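You operate a simulated robot arm through the tools that you are given. There is no shell and no other tool. Be economical: measure what you need, move in short steps, check, and stop when the job is done.

You run a simulated robot arm. Do the job below in one go: nothing can be reset, and whatever is moved stays where it is left.

Task
Take the white funnel out of the oven, then heat the oven up to 120 degrees.
Fine: slide the upper shelf out for it; funnel on the worktop before the drying rack, shelf in, door shut; wait till the display shows 120.

It is judged by the outcome, as a careful person would: the job done as asked, and still so three seconds after it is handed in. It fails if anything else is knocked over, pushed out of place, dropped, spilled or broken.

Robot
A 7-joint arm with a two-finger parallel gripper on a trunk, on a base that drives. Base frame: it is fixed to the floor where the robot stands at the start and does not move with it; the origin is under the middle of the robot, x ahead of it, y to its left, z up. Units: mm, degrees, N and s.
With the tool pointing down near the work surface it reaches from about 460 to 920 mm from the robot's upright axis, wherever it stands. Its first joint turns from -115.0 to 115.0 degrees. Places, roughly: bath drain lever [700, 600, 900]; cold tap lever [900, 700, 900]; oven dial [500, -200, 1400]; oven door [500, 0, 1100]; oven panel [500, 0, 1400]; oven switch [500, 100, 1400]; pure tap lever [900, 900, 900]; upper oven shelf [700, 0, 1100]; worktop before the drying rack [600, 1300, 800]. Payload 3.91 kg.
Tool frame: the origin (TCP) lies between the finger pads and is the grasp point; the fingertips stand 30 mm ahead of it; z points along the fingers, y is the line along which they close. The gripper opens to 110 mm. The fingers are 20 mm wide and 10 mm thick; the gripper's body (48 by 112 mm) begins 55 mm behind the TCP.
Orientation is that of the tool frame in the base frame, as [roll, pitch, yaw] about the fixed x, y, z axes, in that order (R = Rz(yaw) Ry(pitch) Rx(roll)). With the fingers straight down and closing along the base's y, the tool's x points along the base's -x, its y along +y and its z along -z.

Tools
- The arm moves only by the tool step_arm. Its argument "moves" is a list of rows, each a list of 7 numbers: the shift along the tool's x, y, z in mm, then the turn, a rotation vector about the tool's x, y, z in degrees, then the opening, from 0 (shut) to 1 (fully open). In form: [[dx, dy, dz, wx, wy, wz, gripper], ...]. A call has 1 to 10 rows; each row is the pose to reach, as a shift and turn from the pose commanded when the call began, along the tool's axes at that moment. A row lasts 0.2 s, in which the tool goes at most 50 mm and 8.6 degrees; a call with a longer step from one row to the next is refused whole, and so is a gripper value outside its range. A pose out of reach is approached as far as the arm can. The call stops where the force on the tool passes 40 N (or 10 N more than at its start, if that is more) or the arm is blocked; 0.2 s more then pass. Each finger travels about 153 mm/s and halts on what it meets, pressing with about 43 N; the grip force reading is that of the motor and also rises with nothing between the fingers. The clock runs only during rows and for 0.2 s after the last one: add rows that repeat a pose to give the fingers time. The reply holds the time, the measured pose of the TCP, the force on the tool along the base axes, the opening and the grip force, in the units named above and with some noise, with the torque about the TCP (base axes, N m) and any sound that the robot's microphone picked up, and new pictures: "show" is both (left out), scene, wrist or none.
- Cameras (640 x 400 px; columns grow to the right, rows downward): "scene" is now at [191.2, 134.8, 1482.2]; the picture's right is [-0.71, -0.71, 0.00], its down [-0.38, 0.38, -0.84] and it looks along [0.60, -0.60, -0.54] (base axes); focal length 214 px, centre (320, 200). "wrist" rides on the gripper at [72, 17, -103] in the tool frame; the picture's right is [-0.23, 0.97, 0.00], its down [-0.76, -0.18, -0.62] and it looks along [-0.61, -0.14, 0.78] (tool axes); focal length 222 px, centre (320, 200).
- lift_body(by): slides the trunk up (or, below 0, down) by that many mm; the arm and the scene camera ride with it, the base frame stays. It gives what a move gives, with no picture.
- steer(legs): drives the robot by 1 to 6 legs, each [ahead, left, turn to the left] in mm, mm and degrees, along the robot's own axes; the way and the turn of a leg run together, so that a leg with both is an arc; at most 1500 mm and 180 degrees a leg. The arm and the cameras ride along, it lands a little off, and it stops where it bumps. It gives what a move gives, and a new picture of the scene camera.
- head_to(pan, tilt): turns the head with the scene camera to pan (to the left, within 80 degrees either way) and tilt (down, from -29 to 69), counted from straight ahead of the robot. It gives what a move gives, and a new picture of the scene camera.
- measure_at(camera, pixels): for up to 12 pixels [column, row] of the newest picture of that camera ("zoom" is the newest enlarged one), the place [x, y, z] in the base frame of the surface seen there, good to about 3 mm, but the place of the scene camera against the robot may be out by one fixed shift of up to 25 mm in any direction. No time passes.
- enlarge(camera, box): a new picture of the part [left, top, right, bottom] of that camera's present view, enlarged. No time passes.
- finish_job(): hands the job in; it is judged then, once.

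Go step by step. Measure first, check grasps and placings, and put right what went wrong. The budget is 80 turns and 260 pictures, counting those below and the enlarged ones. Unless the task says otherwise, let go and move clear before handing in, and close with one line.

The tools are called as name(argument=value, ...) on one line, values as JSON. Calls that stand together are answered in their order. step_arm: Moves the arm, as the interface text tells. Its arguments: {"type":"object","properties":{"moves":{"type":"array","items":{"type":"array","items":{"type":"number"}}},"show":{"type":"string","enum":["both","scene","wrist","none"]}},"required":["moves"]} The other tools are called the same way: lift_body (by) slides the trunk up or down; steer (legs) drives the base; head_to (pan, tilt) turns the head that bears the scene camera; measure_at (camera, pixels) gives the place of the surface under pixels of a picture; enlarge (camera, box) takes an enlarged picture of a part of a camera's view; finish_job () hands the job in.

At the start:

```text
t: 0.0
tcp_pos: [609.7, -267.5, 1535.2]
ee_rot: [180.0, 0.1, -180.0]
contact_force: [-0.2, 0.0, -0.2]
wrist_torque: [-0.02, 0.03, -0.01]
opening: 110.1
finger_force: 0.1
trunk travel left (down, up): [-825.0, 165.0]
robot x, y, heading: [2.6, 1.3, -0.0]
head pan, tilt: [-45.0, 32.4]
```

scene: 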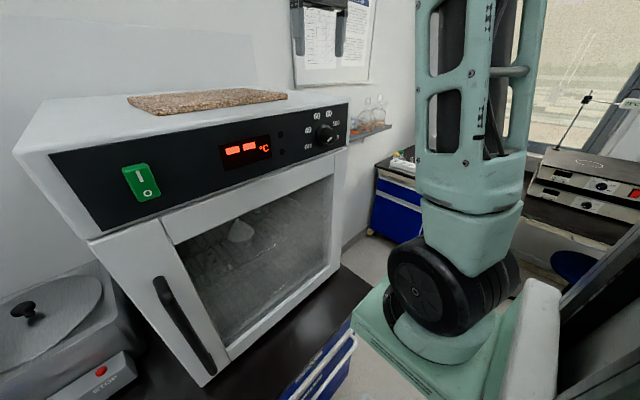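
wrist: 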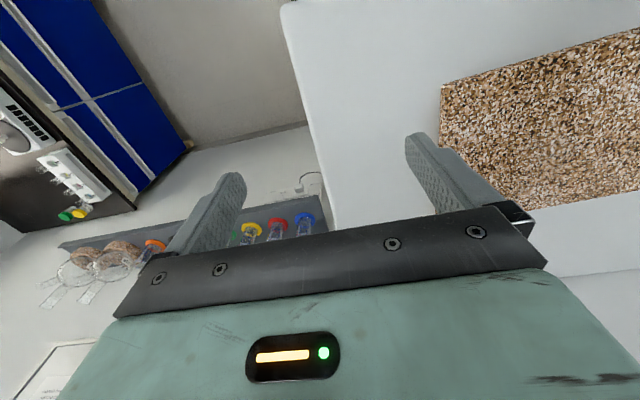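

The oven faces me, with the handle at about (180,320), the funnel visible through the glass at (240,232), the switch at (142,182) and the dial at (325,133). I'll measure these first and enlarge the panel.

measure_at(camera="scene", pixels=[[160, 282], [185, 330], [210, 370], [142, 182], [325, 133], [240, 232], [165, 235], [335, 165], [205, 382], [337, 265], [90, 240], [53, 155]])

enlarge(camera="scene", box=[100, 90, 360, 252])

enlarge(camera="scene", box=[100, 210, 360, 372])

head_to(pan=60, tilt=30)

```text
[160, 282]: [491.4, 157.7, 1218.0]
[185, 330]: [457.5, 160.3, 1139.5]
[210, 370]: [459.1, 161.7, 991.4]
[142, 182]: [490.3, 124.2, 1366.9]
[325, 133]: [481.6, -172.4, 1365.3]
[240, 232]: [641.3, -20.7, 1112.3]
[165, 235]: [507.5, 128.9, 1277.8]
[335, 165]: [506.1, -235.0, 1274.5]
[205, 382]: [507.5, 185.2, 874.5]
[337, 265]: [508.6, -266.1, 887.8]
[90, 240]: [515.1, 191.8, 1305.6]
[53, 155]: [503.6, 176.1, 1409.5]
```

```text
2.46 times, centred on (230, 171) of scene
```

zoom: 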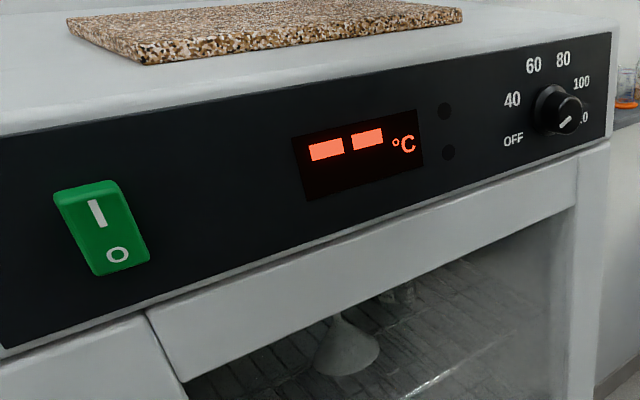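

```text
2.46 times, centred on (230, 291) of scene
```

zoom: 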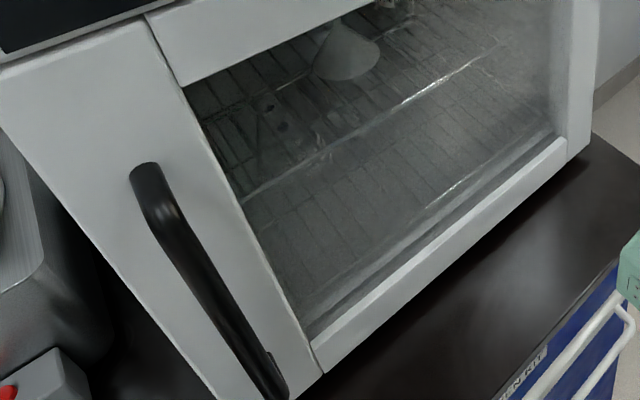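

```text
t: 1.8
tcp_pos: [609.5, -268.0, 1535.8]
ee_rot: [-179.9, -0.1, 179.9]
contact_force: [-0.7, 0.6, -0.1]
wrist_torque: [0.03, -0.02, 0.02]
opening: 109.7
finger_force: 0.1
trunk travel left (down, up): [-825.0, 165.0]
robot x, y, heading: [-2.5, -0.1, -0.2]
head pan, tilt: [60.0, 30.0]
```

scene: 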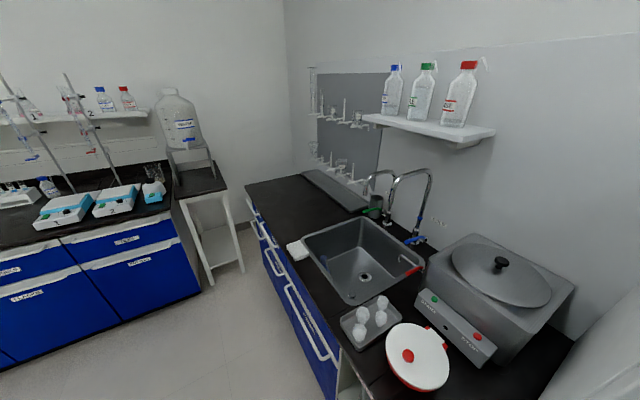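

The dial mark and switch state are unclear, and the sink, drying rack and worktop are on the left. I'll measure the worktop by the rack, then look straight ahead.

measure_at(camera="scene", pixels=[[285, 205], [255, 190], [330, 190], [300, 200], [345, 160], [298, 248], [320, 185], [270, 240], [340, 360], [384, 307], [270, 350], [185, 200]])

enlarge(camera="scene", box=[230, 60, 450, 260])

head_to(pan=0, tilt=45)

```text
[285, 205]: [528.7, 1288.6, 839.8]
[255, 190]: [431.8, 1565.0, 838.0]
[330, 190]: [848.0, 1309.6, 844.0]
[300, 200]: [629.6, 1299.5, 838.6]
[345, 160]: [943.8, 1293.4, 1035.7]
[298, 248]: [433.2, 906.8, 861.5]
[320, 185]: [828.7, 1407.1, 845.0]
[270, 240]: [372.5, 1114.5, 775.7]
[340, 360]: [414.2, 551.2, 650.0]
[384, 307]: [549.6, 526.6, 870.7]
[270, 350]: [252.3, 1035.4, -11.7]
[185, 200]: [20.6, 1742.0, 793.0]
```

```text
2.00 times, centred on (340, 160) of scene
```

zoom: 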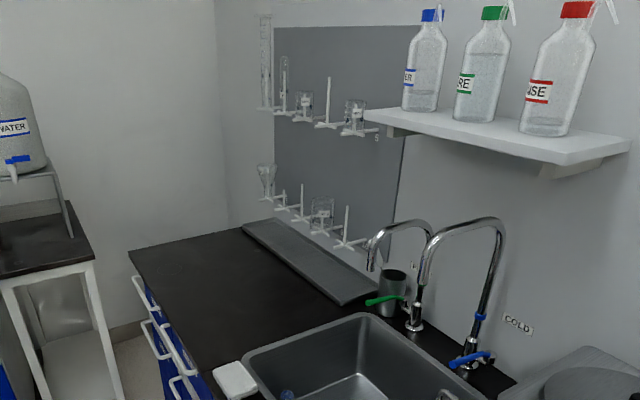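

```text
t: 3.1
tcp_pos: [609.8, -266.2, 1534.6]
ee_rot: [-179.9, -0.1, 179.9]
contact_force: [0.2, 0.0, 0.8]
wrist_torque: [0.01, -0.01, -0.04]
opening: 110.1
finger_force: 0.1
trunk travel left (down, up): [-825.0, 165.0]
robot x, y, heading: [2.4, 1.1, -0.0]
head pan, tilt: [0.0, 45.0]
```

scene: 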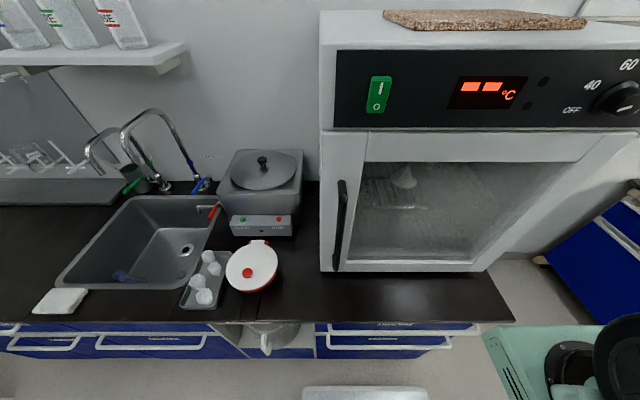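

The oven's front is clear and the worktop front edge is at about x=400. I'll back off and shift left, so the door, hinged on the right, can swing.

steer(legs=[[-250, 0, 0], [0, 250, 0]])

```text
t: 6.4
tcp_pos: [359.0, -17.4, 1536.0]
ee_rot: [179.9, 0.0, 179.9]
contact_force: [0.0, 0.2, 0.1]
wrist_torque: [0.02, 0.0, -0.02]
opening: 110.0
finger_force: 0.0
trunk travel left (down, up): [-825.0, 165.0]
robot x, y, heading: [-250.0, 252.9, -0.1]
head pan, tilt: [0.0, 45.0]
```

scene: 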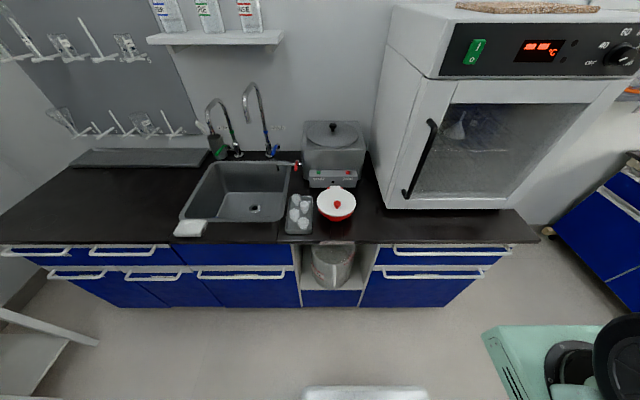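

The way is clear, so I'll turn the tool to point ahead (-90 about tool y) and lower the trunk toward handle height.

step_arm(moves=[[0, 0, 0, 0, -8.5, 0, 1], [0, 0, 0, 0, -17, 0, 1], [0, 0, 0, 0, -25.5, 0, 1], [0, 0, 0, 0, -34, 0, 1], [0, 0, 0, 0, -42.5, 0, 1], [0, 0, 0, 0, -51, 0, 1], [0, 0, 0, 0, -59.5, 0, 1], [0, 0, 0, 0, -68, 0, 1], [0, 0, 0, 0, -76.5, 0, 1], [0, 0, 0, 0, -85, 0, 1]], show="none")

lift_body(by=-420)

step_arm(moves=[[0, 0, 0, 0, -5, 0, 1], [0, 0, 0, 0, -5, 0, 1]])

```text
t: 8.6
tcp_pos: [370.2, -22.4, 1515.3]
ee_rot: [180.0, 82.2, 179.8]
contact_force: [-0.1, -0.2, -1.0]
wrist_torque: [-0.01, 0.02, -0.05]
opening: 110.0
finger_force: 0.1
out of reach, approached as far as the arm can: row 8, 9, 10
trunk travel left (down, up): [-825.0, 165.0]
robot x, y, heading: [-252.3, 251.4, 0.1]
head pan, tilt: [0.0, 45.0]
```

```text
refused: -420 is not a number from -400 to 400
```

```text
t: 9.2
tcp_pos: [370.2, -22.7, 1514.2]
ee_rot: [-14.4, 90.0, -14.4]
contact_force: [-0.8, 0.6, -0.8]
wrist_torque: [0.04, -0.03, 0.0]
opening: 110.0
finger_force: 0.0
trunk travel left (down, up): [-825.0, 165.0]
robot x, y, heading: [-251.1, 249.8, -0.0]
head pan, tilt: [0.0, 45.0]
```

scene: 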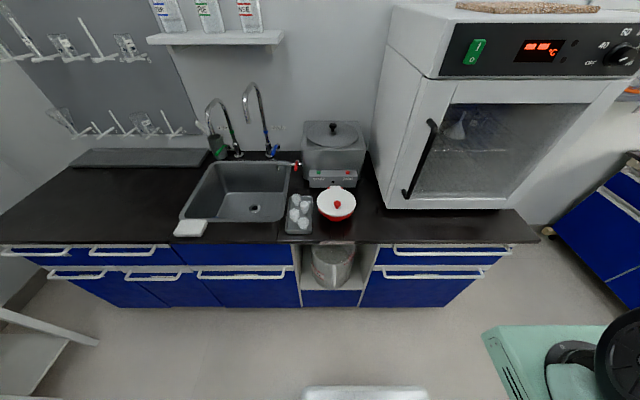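
wrist: 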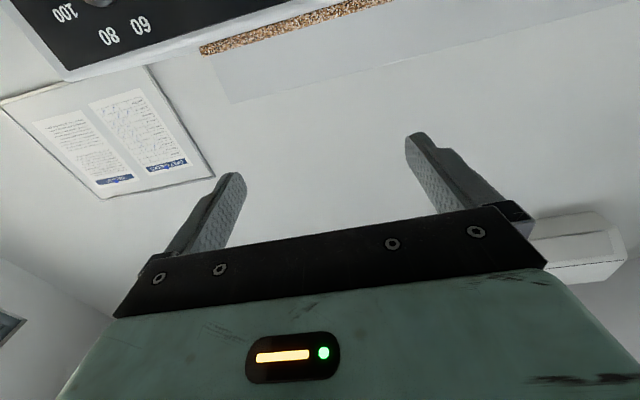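

The tool now points ahead, but the wrist camera is underneath. I'll lower the trunk 400 and roll the tool 180 degrees so the camera looks from above.

lift_body(by=-400)

step_arm(moves=[[0, 0, 0, 0, 0, 8.5, 1], [0, 0, 0, 0, 0, 17, 1], [0, 0, 0, 0, 0, 25.5, 1], [0, 0, 0, 0, 0, 34, 1], [0, 0, 0, 0, 0, 42.5, 1], [0, 0, 0, 0, 0, 51, 1], [0, 0, 0, 0, 0, 59.5, 1], [0, 0, 0, 0, 0, 68, 1], [0, 0, 0, 0, 0, 76.5, 1], [0, 0, 0, 0, 0, 85, 1]], show="none")

step_arm(moves=[[0, 0, 0, 0, 0, 8.5, 1], [0, 0, 0, 0, 0, 17, 1], [0, 0, 0, 0, 0, 25.5, 1], [0, 0, 0, 0, 0, 34, 1], [0, 0, 0, 0, 0, 42.5, 1], [0, 0, 0, 0, 0, 51, 1], [0, 0, 0, 0, 0, 59.5, 1], [0, 0, 0, 0, 0, 68, 1], [0, 0, 0, 0, 0, 76.5, 1], [0, 0, 0, 0, 0, 85, 1]], show="none")

step_arm(moves=[[0, 0, 0, 0, 0, 5, 1], [0, 0, 0, 0, 0, 10, 1], [0, 0, 0, 0, 0, 10, 1]])

```text
t: 13.0
tcp_pos: [368.9, -21.7, 1114.5]
ee_rot: [15.4, 90.0, 15.4]
contact_force: [0.1, 0.6, -0.9]
wrist_torque: [0.04, 0.0, 0.03]
opening: 110.0
finger_force: 0.0
trunk travel left (down, up): [-425.0, 565.0]
robot x, y, heading: [-251.1, 249.9, -0.1]
head pan, tilt: [0.0, 45.0]
```

```text
t: 15.2
tcp_pos: [370.5, -21.9, 1113.9]
ee_rot: [89.9, 4.8, 90.0]
contact_force: [-1.1, -0.5, 0.2]
wrist_torque: [0.0, 0.05, 0.01]
opening: 110.3
finger_force: 0.1
trunk travel left (down, up): [-425.0, 565.0]
robot x, y, heading: [-252.4, 254.3, -0.1]
head pan, tilt: [0.0, 45.0]
```

```text
t: 17.4
tcp_pos: [370.7, -23.1, 1114.0]
ee_rot: [90.6, -80.2, 89.4]
contact_force: [0.6, -0.6, -0.4]
wrist_torque: [-0.01, -0.04, -0.02]
opening: 110.1
finger_force: 0.1
trunk travel left (down, up): [-425.0, 565.0]
robot x, y, heading: [-252.1, 252.0, -0.2]
head pan, tilt: [0.0, 45.0]
```

```text
t: 18.2
tcp_pos: [370.4, -23.6, 1114.5]
ee_rot: [-137.2, -90.0, -42.7]
contact_force: [-0.5, 0.9, 0.8]
wrist_torque: [-0.01, -0.02, 0.0]
opening: 110.2
finger_force: 0.0
trunk travel left (down, up): [-425.0, 565.0]
robot x, y, heading: [-250.2, 253.9, -0.2]
head pan, tilt: [0.0, 45.0]
```

scene: 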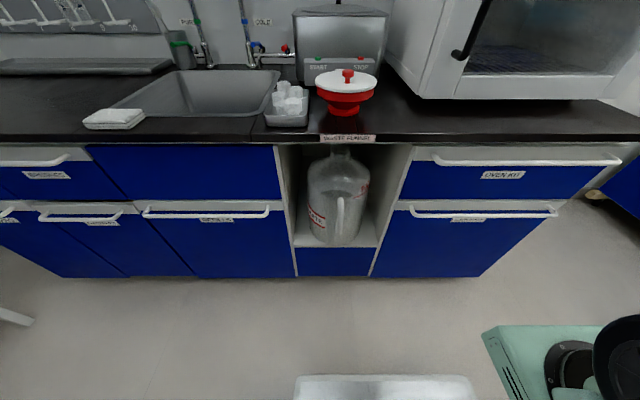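
wrist: 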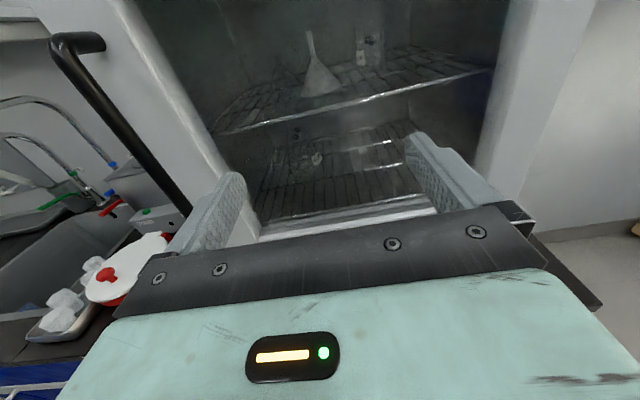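

The wrist camera now sees the handle (60,50)-(185,210), the funnel (320,75), another object behind it (372,42), and the shelf edge (215,135)-(495,70). I'll measure those.

measure_at(camera="wrist", pixels=[[75, 75], [100, 110], [140, 155], [180, 205], [65, 45], [322, 88], [310, 40], [372, 45], [216, 135], [350, 103], [490, 71], [230, 200]])

enlarge(camera="wrist", box=[190, 0, 510, 200])

head_to(pan=-25, tilt=10)

```text
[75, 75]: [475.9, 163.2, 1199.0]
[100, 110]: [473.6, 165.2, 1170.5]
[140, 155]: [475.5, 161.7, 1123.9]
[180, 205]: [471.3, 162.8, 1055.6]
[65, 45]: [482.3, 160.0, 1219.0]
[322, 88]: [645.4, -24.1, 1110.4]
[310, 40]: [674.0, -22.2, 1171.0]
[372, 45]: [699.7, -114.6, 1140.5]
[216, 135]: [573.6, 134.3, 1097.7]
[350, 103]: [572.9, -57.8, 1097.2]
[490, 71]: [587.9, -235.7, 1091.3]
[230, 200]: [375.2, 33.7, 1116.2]
```

```text
2.00 times, centred on (350, 100) of wrist
```

zoom: 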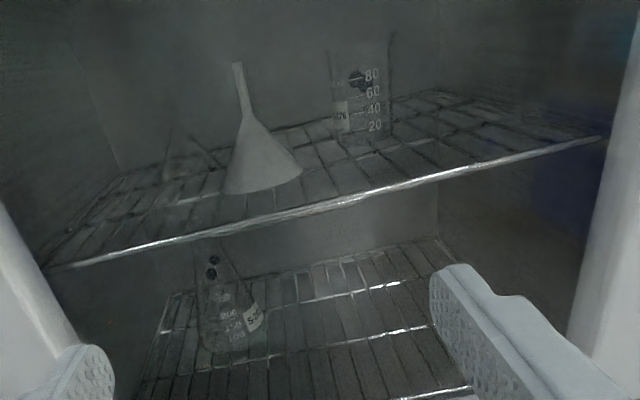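

```text
t: 19.2
tcp_pos: [369.5, -22.1, 1114.0]
ee_rot: [179.3, -89.9, 0.5]
contact_force: [0.6, -0.3, 0.1]
wrist_torque: [0.0, -0.03, 0.03]
opening: 110.1
finger_force: 0.0
trunk travel left (down, up): [-425.0, 565.0]
robot x, y, heading: [-253.9, 252.0, -0.0]
head pan, tilt: [-25.0, 10.0]
```

scene: 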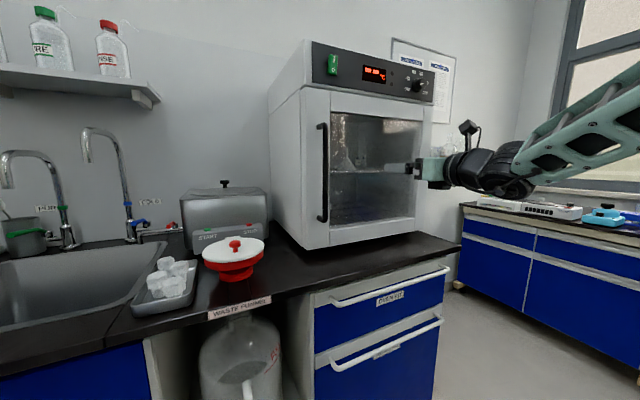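

Wrist measurements put the handle bar at about (480,163) over z 985-1220, and the shelf's front wire at x≈575, z≈1097. The funnel stands upside down near (655,-23), with a beaker on the same shelf at (700,-115). Next is the handle: sideways first, then ahead.

step_arm(moves=[[-5, -45, 0, 0, 0, 0, 1], [-10, -90, 0, 0, 0, 0, 1], [-14, -138, 0, 0, 0, 0, 1], [-14, -186, 0, 0, 0, 0, 1], [-14, -186, 30, 0, 0, 0, 1], [-14, -186, 30, 0, 0, 0, 1]])

```text
t: 20.6
tcp_pos: [425.0, 133.5, 1092.9]
ee_rot: [171.3, -89.9, 8.7]
contact_force: [-0.6, -0.8, -0.5]
wrist_torque: [0.02, 0.03, -0.02]
opening: 110.0
finger_force: 0.0
out of reach, approached as far as the arm can: row 1, 2, 3, 4, 5, 6
trunk travel left (down, up): [-425.0, 565.0]
robot x, y, heading: [-252.5, 251.7, 0.1]
head pan, tilt: [-25.0, 10.0]
```

scene: 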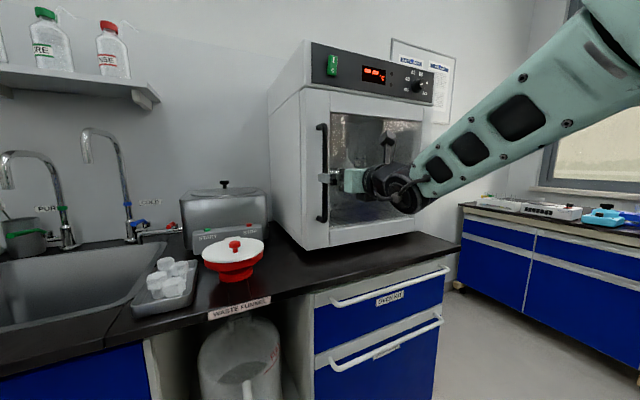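
wrist: 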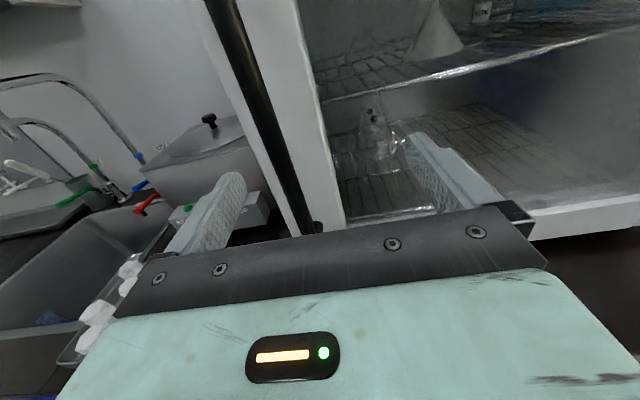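

The handle is already between the open fingers (at (265,110) in the wrist view), and the earlier moves were probably too close in for the arm. I'll go further ahead to the bar.

step_arm(moves=[[0, 0, 25, 0, 0, 0, 1], [0, 0, 50, 0, 0, 0, 1], [0, 0, 75, 0, 0, 0, 1], [0, 0, 75, 0, 0, 0, 1]])

```text
t: 21.4
tcp_pos: [491.9, 133.9, 1092.6]
ee_rot: [23.5, -89.8, 156.6]
contact_force: [-49.5, -3.2, 8.9]
wrist_torque: [0.52, -0.11, 2.77]
opening: 109.0
finger_force: 0.1
trunk travel left (down, up): [-425.0, 565.0]
robot x, y, heading: [-256.8, 251.2, 0.0]
head pan, tilt: [-25.0, 10.0]
stopped in row 3: the force on the tool passed its limit at 86 N (the readings are from after the stop); the commanded pose is now the measured one
```

scene: 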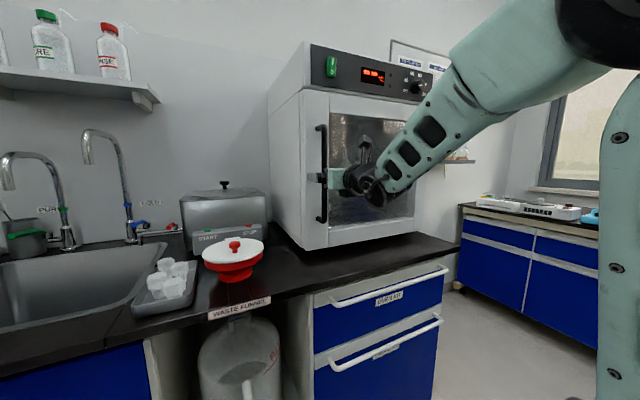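
wrist: 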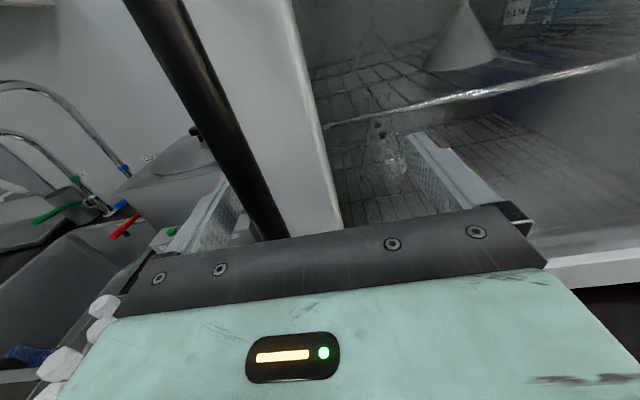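

The fingertips touched the door face (x≈522) with the bar between the fingers. I'll back off 15 mm, centre on the bar and close.

step_arm(moves=[[0, 0, -15, 0, 0, 0, 1], [0, -29, -15, 0, 0, 0, 1], [0, -29, -15, 0, 0, 0, 0.5], [0, -29, -15, 0, 0, 0, 0], [0, -29, -15, 0, 0, 0, 0], [0, -29, -15, 0, 0, 0, 0]], show="wrist")

```text
t: 22.8
tcp_pos: [480.5, 165.8, 1092.3]
ee_rot: [137.8, -89.6, 43.2]
contact_force: [-3.7, 36.4, -3.1]
wrist_torque: [0.23, -0.03, 0.02]
opening: 15.8
finger_force: 45.1
out of reach, approached as far as the arm can: row 2, 3, 4, 5, 6
trunk travel left (down, up): [-425.0, 565.0]
robot x, y, heading: [-251.1, 254.6, -0.1]
head pan, tilt: [-25.0, 10.0]
```

wrist: 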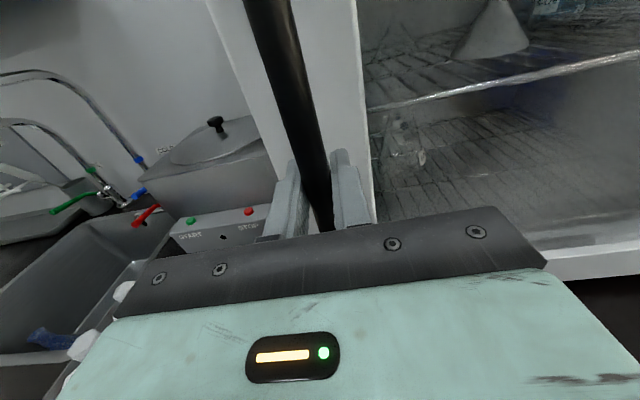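

The bar is gripped (opening 15.8 mm). I'll pull the door along its arc by driving the base, starting with about 15 degrees.

steer(legs=[[-60, -10, 0], [-49, -18, 0]])

```text
t: 23.9
tcp_pos: [428.6, 159.2, 1091.8]
ee_rot: [155.5, -89.6, 25.6]
contact_force: [0.3, 1.1, 0.3]
wrist_torque: [0.19, 0.0, 0.01]
opening: 15.7
finger_force: 44.7
trunk travel left (down, up): [-425.0, 565.0]
robot x, y, heading: [-306.8, 241.0, 0.2]
head pan, tilt: [-25.0, 10.0]
stopped in leg 1: the robot was blocked; the commanded pose is now the measured one
```

scene: 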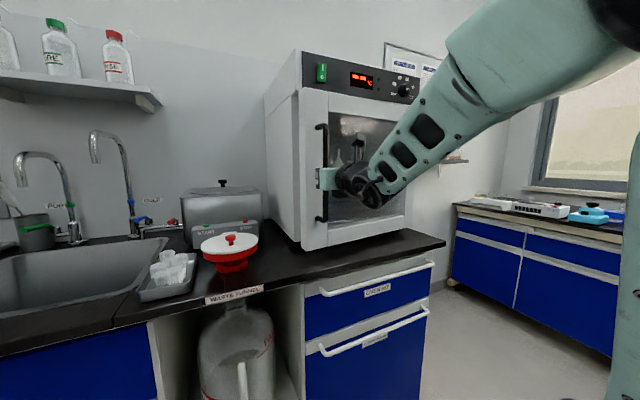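

The door has moved about 7 degrees with the bar still held, and the stop was just force building up. I'll continue in shorter legs along the arc.

steer(legs=[[-50, -18, 0], [-45, -22, 0]])

```text
t: 24.6
tcp_pos: [428.5, 156.2, 1093.1]
ee_rot: [156.8, -89.6, 24.4]
contact_force: [-0.7, 0.0, -0.6]
wrist_torque: [0.18, -0.15, -0.04]
opening: 15.6
finger_force: 45.0
trunk travel left (down, up): [-425.0, 565.0]
robot x, y, heading: [-298.7, 242.8, 0.1]
head pan, tilt: [-25.0, 10.0]
stopped in leg 1: the robot was blocked; the commanded pose is now the measured one
```

scene: 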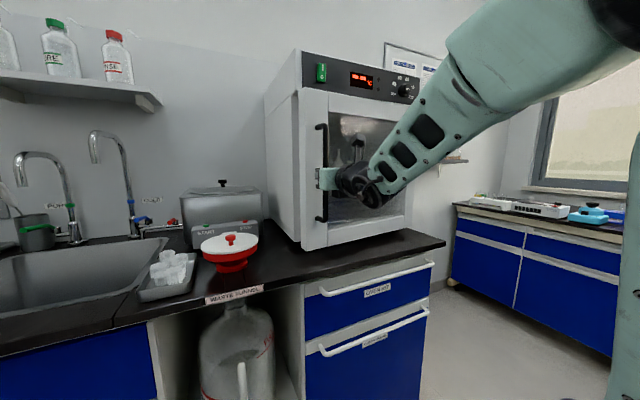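

It is blocked at once with no tool force, so the base may be touching something behind. I'll check by pulling with the arm and looking to the sides.

step_arm(moves=[[0, 4, -15, 0, 0, 0, 0], [0, 8, -30, 0, 0, 0, 0]], show="wrist")

head_to(pan=-80, tilt=50)

head_to(pan=80, tilt=50)

```text
t: 25.2
tcp_pos: [399.2, 149.5, 1091.2]
ee_rot: [169.7, -89.6, 11.5]
contact_force: [-0.2, 1.4, -4.5]
wrist_torque: [0.21, -0.24, 0.12]
opening: 15.8
finger_force: 44.6
trunk travel left (down, up): [-425.0, 565.0]
robot x, y, heading: [-302.7, 243.3, -0.1]
head pan, tilt: [-25.0, 10.0]
```

wrist: 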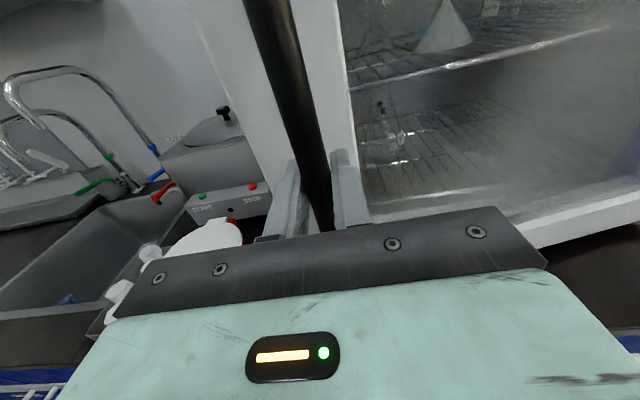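

```text
t: 26.5
tcp_pos: [400.3, 149.5, 1092.6]
ee_rot: [165.5, -89.5, 15.8]
contact_force: [-1.0, 2.7, -7.8]
wrist_torque: [0.14, 0.1, -0.01]
opening: 15.9
finger_force: 44.8
trunk travel left (down, up): [-425.0, 565.0]
robot x, y, heading: [-302.0, 244.7, 0.0]
head pan, tilt: [-80.0, 50.0]
```

scene: 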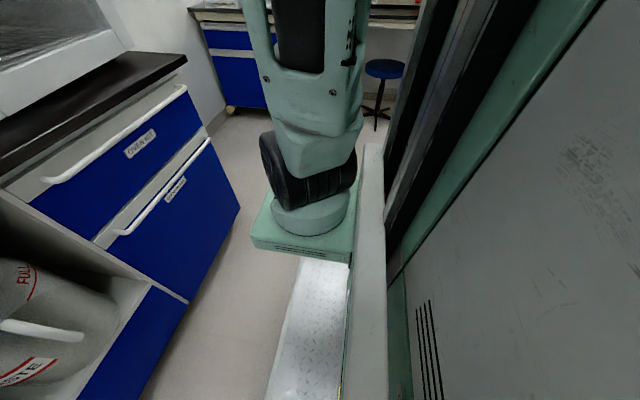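

```text
t: 28.9
tcp_pos: [400.6, 150.3, 1091.8]
ee_rot: [165.3, -89.5, 15.9]
contact_force: [-1.1, 5.9, -12.2]
wrist_torque: [0.15, 0.01, -0.03]
opening: 15.8
finger_force: 44.9
trunk travel left (down, up): [-425.0, 565.0]
robot x, y, heading: [-308.3, 239.4, -0.2]
head pan, tilt: [80.0, 50.0]
```

scene: 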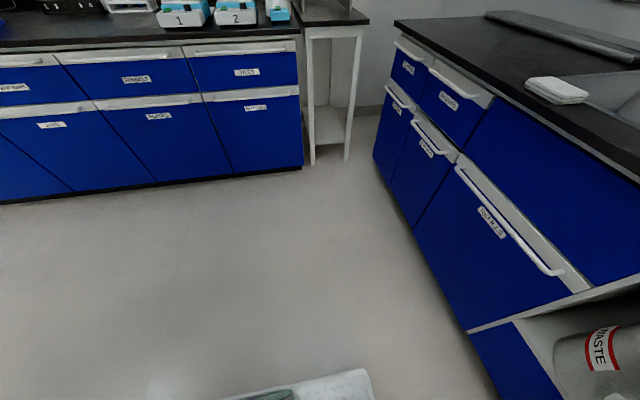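

The arm pull moved the door freely along the predicted arc to about 11 degrees. I'll keep pulling with the arm, turning the tool with the door.

step_arm(moves=[[0, 6, -15, 2, 0, 0, 0], [0, 12, -29, 4, 0, 0, 0], [0, 19, -46, 6, 0, 0, 0], [0, 27, -63, 8, 0, 0, 0], [0, 36, -80, 10, 0, 0, 0], [0, 45, -96, 12, 0, 0, 0], [0, 55, -112, 14, 0, 0, 0], [0, 66, -127, 16, 0, 0, 0]])

```text
t: 29.7
tcp_pos: [359.4, 135.7, 1092.5]
ee_rot: [124.3, -89.3, 62.6]
contact_force: [-3.0, 9.1, -2.3]
wrist_torque: [0.84, -0.22, 0.26]
opening: 15.5
finger_force: 44.8
trunk travel left (down, up): [-425.0, 565.0]
robot x, y, heading: [-301.9, 244.1, 0.3]
head pan, tilt: [80.0, 50.0]
stopped in row 3: the force on the tool passed its limit at 73 N (the readings are from after the stop); the commanded pose is now the measured one
```

scene: 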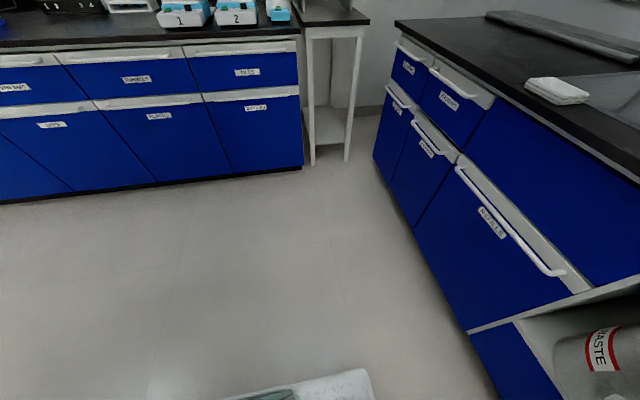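
wrist: 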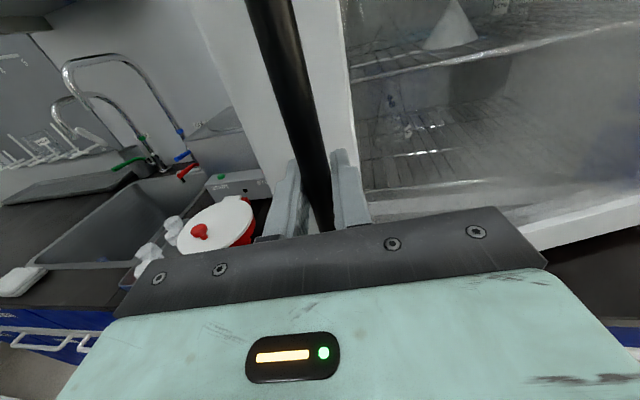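

The force limit tripped, probably from fast steps, with the door now at about 16 degrees. I'll continue in slower, smaller steps.

step_arm(moves=[[0, 3, -7, 1, 0, 0, 0], [0, 6, -14, 2, 0, 0, 0], [0, 10, -21, 3, 0, 0, 0], [0, 13, -28, 4, 0, 0, 0], [0, 17, -35, 5, 0, 0, 0], [0, 21, -42, 6, 0, 0, 0], [0, 26, -49, 7, 0, 0, 0], [0, 30, -55, 8, 0, 0, 0], [0, 35, -62, 9, 0, 0, 0], [0, 40, -69, 10, 0, 0, 0]], show="wrist")

```text
t: 30.4
tcp_pos: [349.9, 131.7, 1092.6]
ee_rot: [64.1, -89.0, 125.9]
contact_force: [-2.8, 8.3, 8.3]
wrist_torque: [0.9, 0.68, 0.13]
opening: 15.8
finger_force: 45.4
out of reach, approached as far as the arm can: row 2, 3
trunk travel left (down, up): [-425.0, 565.0]
robot x, y, heading: [-303.6, 246.0, 0.1]
head pan, tilt: [80.0, 50.0]
stopped in row 3: the force on the tool passed its limit at 42 N (the readings are from after the stop); the commanded pose is now the measured one
```

wrist: 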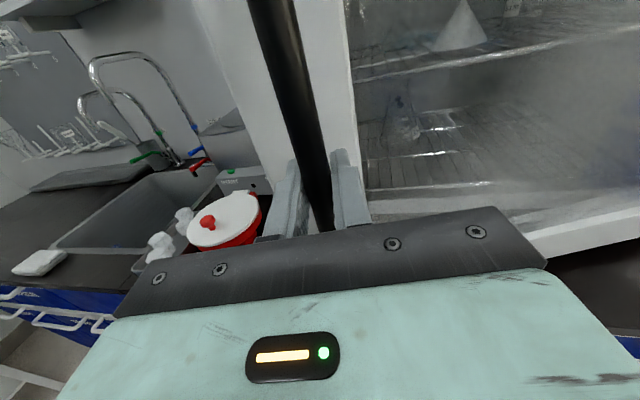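

The arm is at a joint limit here, with the door ajar at about 18 degrees. I'll let go, draw straight back and see whether the base can move back freely.

step_arm(moves=[[0, 0, 0, 0, 0, 0, 0.4], [0, 0, 0, 0, 0, 0, 0.6], [0, 0, 0, 0, 0, 0, 0.6]], show="none")

steer(legs=[[-120, 0, 0]])

head_to(pan=-25, tilt=30)

```text
t: 31.2
tcp_pos: [350.5, 129.5, 1090.5]
ee_rot: [75.2, -89.1, 114.7]
contact_force: [-0.1, 0.3, -0.5]
wrist_torque: [-0.04, 0.0, 0.0]
opening: 66.0
finger_force: 0.0
trunk travel left (down, up): [-425.0, 565.0]
robot x, y, heading: [-300.4, 242.9, 0.3]
head pan, tilt: [80.0, 50.0]
```

```text
t: 32.0
tcp_pos: [350.7, 128.4, 1089.7]
ee_rot: [77.4, -89.0, 112.5]
contact_force: [-0.5, 1.1, 0.5]
wrist_torque: [-0.02, -0.05, -0.03]
opening: 66.2
finger_force: 0.0
trunk travel left (down, up): [-425.0, 565.0]
robot x, y, heading: [-303.6, 241.2, 0.0]
head pan, tilt: [80.0, 50.0]
stopped in leg 1: the robot was blocked; the commanded pose is now the measured one
```

scene: 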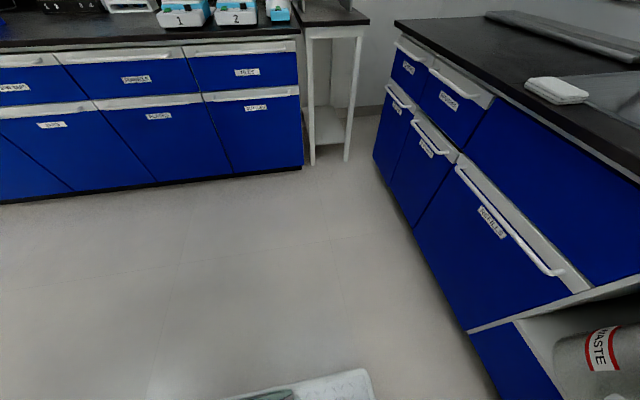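

```text
t: 33.8
tcp_pos: [348.9, 130.0, 1091.0]
ee_rot: [75.8, -89.1, 114.0]
contact_force: [0.0, 0.2, -0.1]
wrist_torque: [0.0, 0.0, 0.0]
opening: 66.0
finger_force: 0.1
trunk travel left (down, up): [-425.0, 565.0]
robot x, y, heading: [-303.0, 244.6, 0.4]
head pan, tilt: [-25.0, 30.0]
```

scene: 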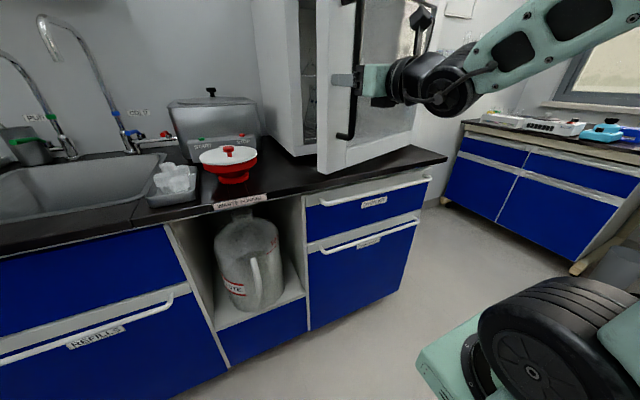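

Something behind the robot limits it to x≈-303. The door is ajar at about 18 degrees, so I'll raise the trunk to slip the fingers up off the bar. Then I'll reposition to the left at heading -30 and push the door open from inside.

lift_body(by=178)

steer(legs=[[0, 200, 0], [100, 205, 0]])

```text
t: 35.8
tcp_pos: [349.9, 128.3, 1268.8]
ee_rot: [76.0, -89.1, 113.9]
contact_force: [-0.6, 0.1, 0.4]
wrist_torque: [0.0, -0.01, 0.01]
opening: 66.1
finger_force: 0.1
trunk travel left (down, up): [-603.0, 387.0]
robot x, y, heading: [-303.5, 244.1, 0.3]
head pan, tilt: [-25.0, 30.0]
```

```text
t: 37.5
tcp_pos: [350.4, 327.5, 1269.4]
ee_rot: [78.6, -89.0, 111.3]
contact_force: [0.1, -0.1, 0.3]
wrist_torque: [-0.02, 0.01, -0.01]
opening: 65.8
finger_force: 0.1
trunk travel left (down, up): [-603.0, 387.0]
robot x, y, heading: [-301.3, 440.3, 0.1]
head pan, tilt: [-25.0, 30.0]
stopped in leg 2: the robot was blocked; the commanded pose is now the measured one
```

scene: 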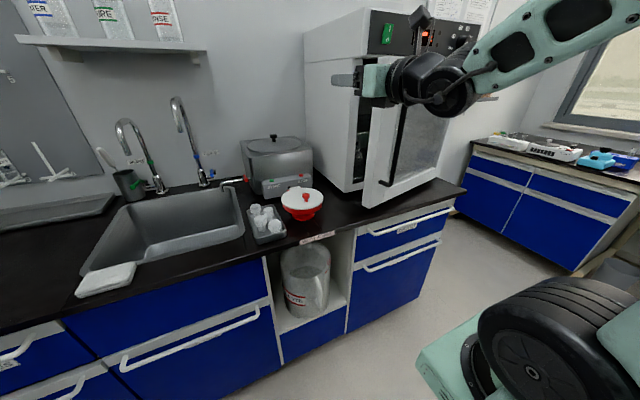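

The second leg was blocked with no force on the arm, perhaps by something behind and to the left. I'll go forward first, then left.

steer(legs=[[110, 0, 0], [0, 205, 0]])

```text
t: 40.0
tcp_pos: [460.6, 535.0, 1267.8]
ee_rot: [77.4, -89.0, 112.6]
contact_force: [0.8, 0.0, 0.4]
wrist_torque: [0.0, -0.01, 0.04]
opening: 66.0
finger_force: 0.0
trunk travel left (down, up): [-603.0, 387.0]
robot x, y, heading: [-191.9, 648.9, -0.0]
head pan, tilt: [-25.0, 30.0]
```

scene: 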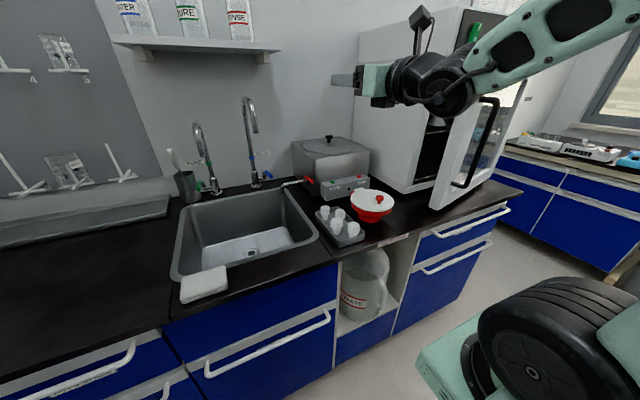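

The door stands open about 20 degrees. I'll turn right 30 degrees with the hand well above the handle, then check.

steer(legs=[[0, 0, -30]])

step_arm(moves=[[0, 0, 0, 0, 0, 0, 0.5], [0, 0, 0, 0, 0, 0, 0], [0, 0, 0, 0, 0, 0, 0]], show="wrist")

```text
t: 41.9
tcp_pos: [313.0, 220.6, 1267.6]
ee_rot: [77.3, -89.0, 82.3]
contact_force: [0.3, -0.2, -0.2]
wrist_torque: [0.02, 0.02, 0.01]
opening: 66.1
finger_force: 0.1
trunk travel left (down, up): [-603.0, 387.0]
robot x, y, heading: [-196.5, 648.9, -30.3]
head pan, tilt: [-25.0, 30.0]
```

scene: 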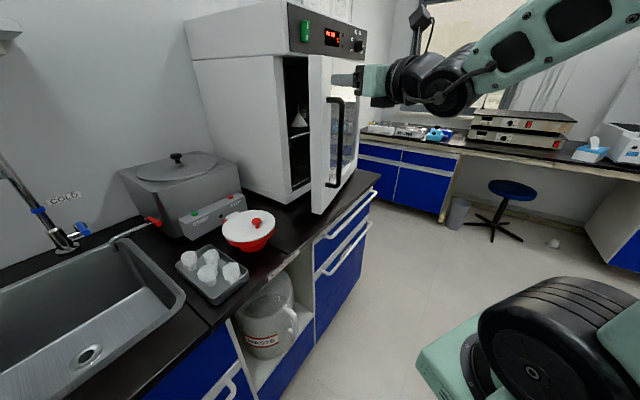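

```text
t: 42.6
tcp_pos: [312.2, 222.4, 1268.3]
ee_rot: [77.6, -89.1, 82.0]
contact_force: [0.5, 0.0, 0.0]
wrist_torque: [-0.01, -0.05, -0.01]
opening: 0.2
finger_force: 37.5
trunk travel left (down, up): [-603.0, 387.0]
robot x, y, heading: [-193.1, 652.0, -30.3]
head pan, tilt: [-25.0, 30.0]
```

wrist: 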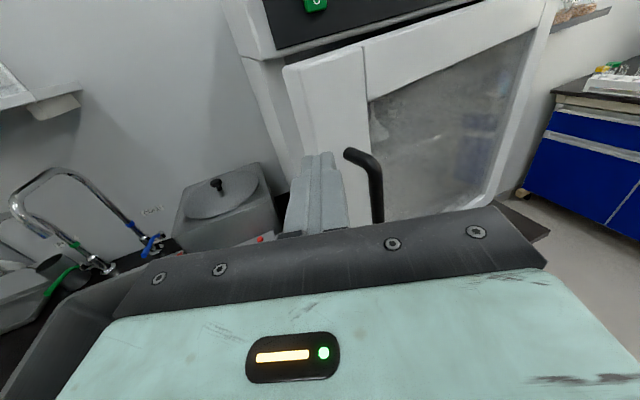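

The door edge shows at about (290,75)-(305,160) in the wrist view. I'll measure it to plan the entry.

measure_at(camera="wrist", pixels=[[288, 75], [296, 130], [303, 100], [360, 55], [275, 70], [352, 155], [376, 180]])

enlarge(camera="scene", box=[260, 30, 400, 230])

```text
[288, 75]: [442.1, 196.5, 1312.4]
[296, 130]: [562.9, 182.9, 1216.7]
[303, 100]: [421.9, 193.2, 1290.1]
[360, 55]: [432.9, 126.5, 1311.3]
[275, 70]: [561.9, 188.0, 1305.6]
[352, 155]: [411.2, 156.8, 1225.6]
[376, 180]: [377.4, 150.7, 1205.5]
```

```text
2.00 times, centred on (330, 130) of scene
```

zoom: 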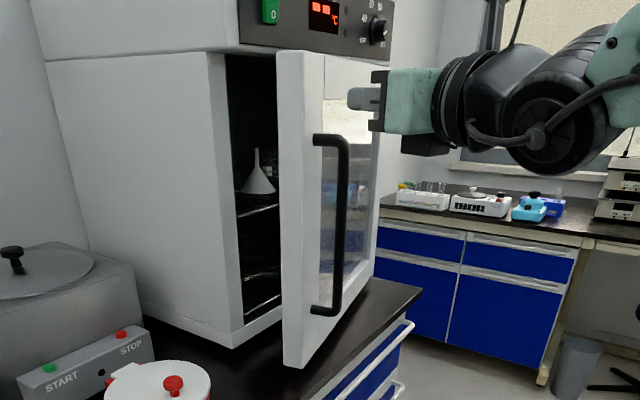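

The handle is now at about (375,152), the door edge near (425-460,195-205) and the oven front at x≈560, giving a gap of about 100 mm. I need the tool pointing more to the right, so I'll turn it 40 degrees with the arm.

step_arm(moves=[[0, -5, 0, -8, 0, 0, 0], [0, -10, 0, -16, 0, 0, 0], [0, -15, 0, -24, 0, 0, 0], [0, -20, 0, -32, 0, 0, 0], [0, -20, 0, -40, 0, 0, 0], [0, -20, 0, -40, 0, 0, 0]])

```text
t: 44.0
tcp_pos: [275.8, 62.6, 1304.5]
ee_rot: [155.6, -88.4, -27.4]
contact_force: [0.3, 0.4, 0.5]
wrist_torque: [-0.01, -0.01, 0.02]
opening: 0.0
finger_force: 37.6
out of reach, approached as far as the arm can: row 1, 2, 3, 4, 5, 6
trunk travel left (down, up): [-603.0, 387.0]
robot x, y, heading: [-188.7, 649.3, -30.5]
head pan, tilt: [-25.0, 30.0]
```

scene: 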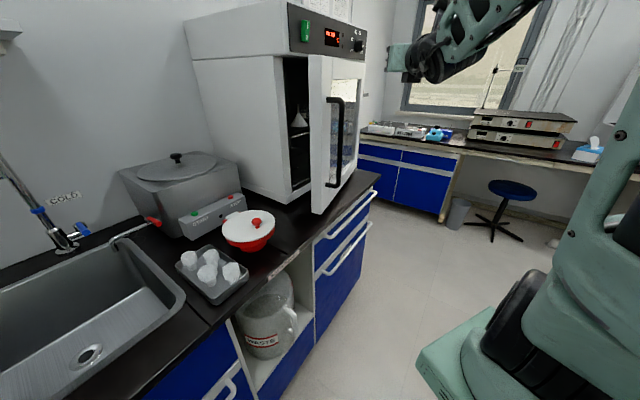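
wrist: 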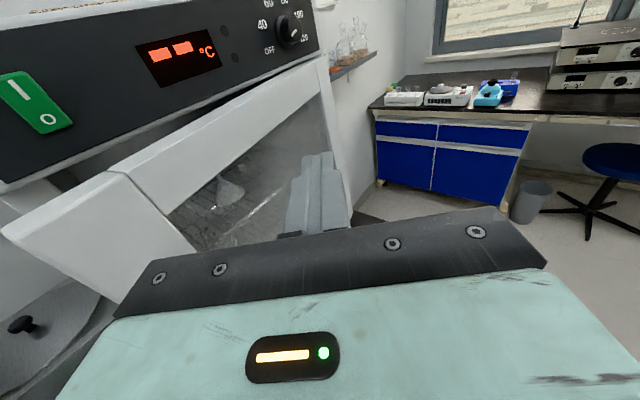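

The arm drifted to a radial pose at TCP (276,63,1304), yaw about -52, which is a good pushing direction. I'll drive left 250 in the robot frame so the tip is outside the door edge, then lower.

steer(legs=[[0, 255, 0]])

lift_body(by=-120)

step_arm(moves=[[0, 0, 0, 0, 0, 0, 0]])

```text
t: 45.9
tcp_pos: [405.9, 285.5, 1304.1]
ee_rot: [154.9, -88.5, -26.7]
contact_force: [0.2, -0.3, -0.5]
wrist_torque: [0.04, -0.02, 0.02]
opening: 0.1
finger_force: 37.7
trunk travel left (down, up): [-603.0, 387.0]
robot x, y, heading: [-65.5, 869.8, -29.8]
head pan, tilt: [-25.0, 30.0]
```

scene: 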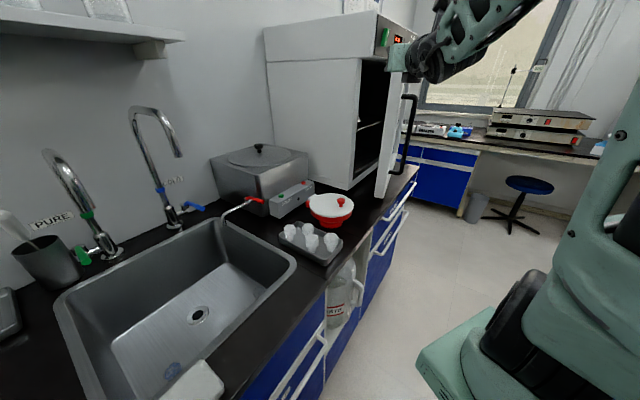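

```text
t: 47.4
tcp_pos: [405.1, 286.9, 1183.0]
ee_rot: [154.9, -88.4, -26.6]
contact_force: [0.7, 0.2, -0.8]
wrist_torque: [0.01, -0.01, -0.02]
opening: 0.3
finger_force: 37.2
trunk travel left (down, up): [-483.0, 507.0]
robot x, y, heading: [-65.1, 866.5, -30.0]
head pan, tilt: [-25.0, 30.0]
```

```text
t: 47.8
tcp_pos: [406.6, 286.5, 1183.7]
ee_rot: [154.9, -88.4, -26.8]
contact_force: [0.2, 0.0, 0.0]
wrist_torque: [0.03, -0.01, 0.0]
opening: 0.0
finger_force: 37.8
trunk travel left (down, up): [-483.0, 507.0]
robot x, y, heading: [-64.4, 872.4, -30.0]
head pan, tilt: [-25.0, 30.0]
```

scene: 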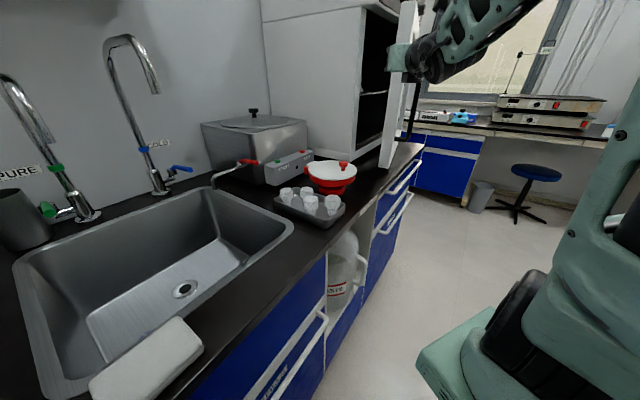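
wrist: 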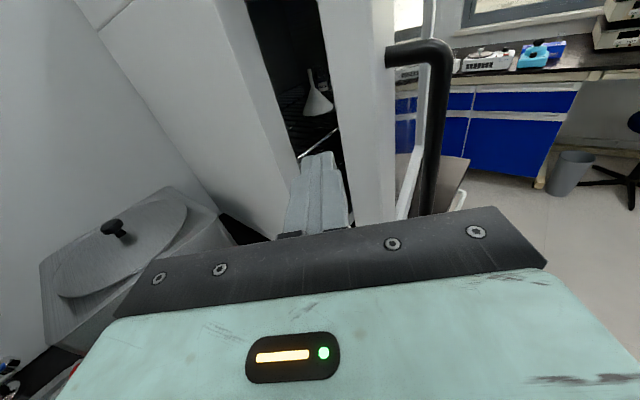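

The fingers point straight into the gap, between the oven edge at about (270,150) and the door's inner edge at about (335,120). I'll measure both sides.

measure_at(camera="wrist", pixels=[[255, 90], [280, 140], [332, 110], [325, 60], [345, 150], [390, 150], [318, 98], [300, 190]])

```text
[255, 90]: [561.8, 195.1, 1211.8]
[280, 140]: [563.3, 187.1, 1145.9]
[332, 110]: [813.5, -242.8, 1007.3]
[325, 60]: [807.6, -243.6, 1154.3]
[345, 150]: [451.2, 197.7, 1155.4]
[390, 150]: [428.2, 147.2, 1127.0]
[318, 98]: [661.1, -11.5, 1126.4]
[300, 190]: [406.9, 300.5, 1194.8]
```

The gap runs from x≈462 to 562 at y≈195. I'll slide the closed fingers in along the tool axis, keeping slightly to the left.

step_arm(moves=[[0, -10, 25, 0, 0, 0, 0], [0, -20, 50, 0, 0, 0, 0], [0, -20, 75, 0, 0, 0, 0], [0, -20, 100, 0, 0, 0, 0], [0, -20, 125, 0, 0, 0, 0], [0, -20, 125, 0, 0, 0, 0]])

```text
t: 49.2
tcp_pos: [466.4, 244.2, 1192.3]
ee_rot: [157.1, -88.3, -28.7]
contact_force: [0.3, -0.1, 0.6]
wrist_torque: [-0.01, 0.02, 0.02]
opening: 0.0
finger_force: 37.6
out of reach, approached as far as the arm can: row 3, 4, 5, 6
trunk travel left (down, up): [-483.0, 507.0]
robot x, y, heading: [-63.8, 872.8, -30.2]
head pan, tilt: [-25.0, 30.0]
```

scene: 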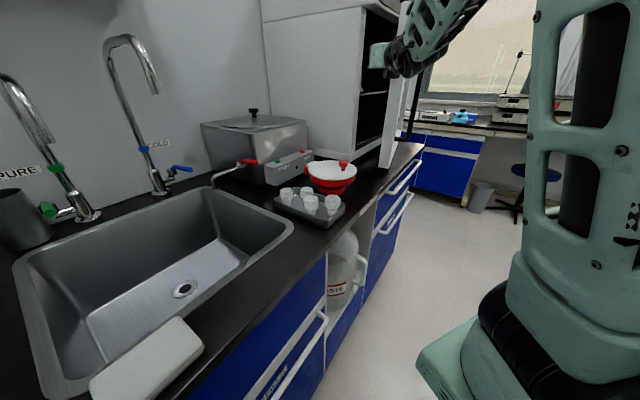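
wrist: 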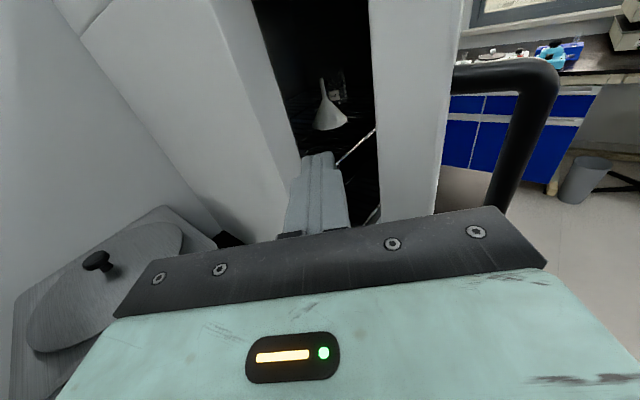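

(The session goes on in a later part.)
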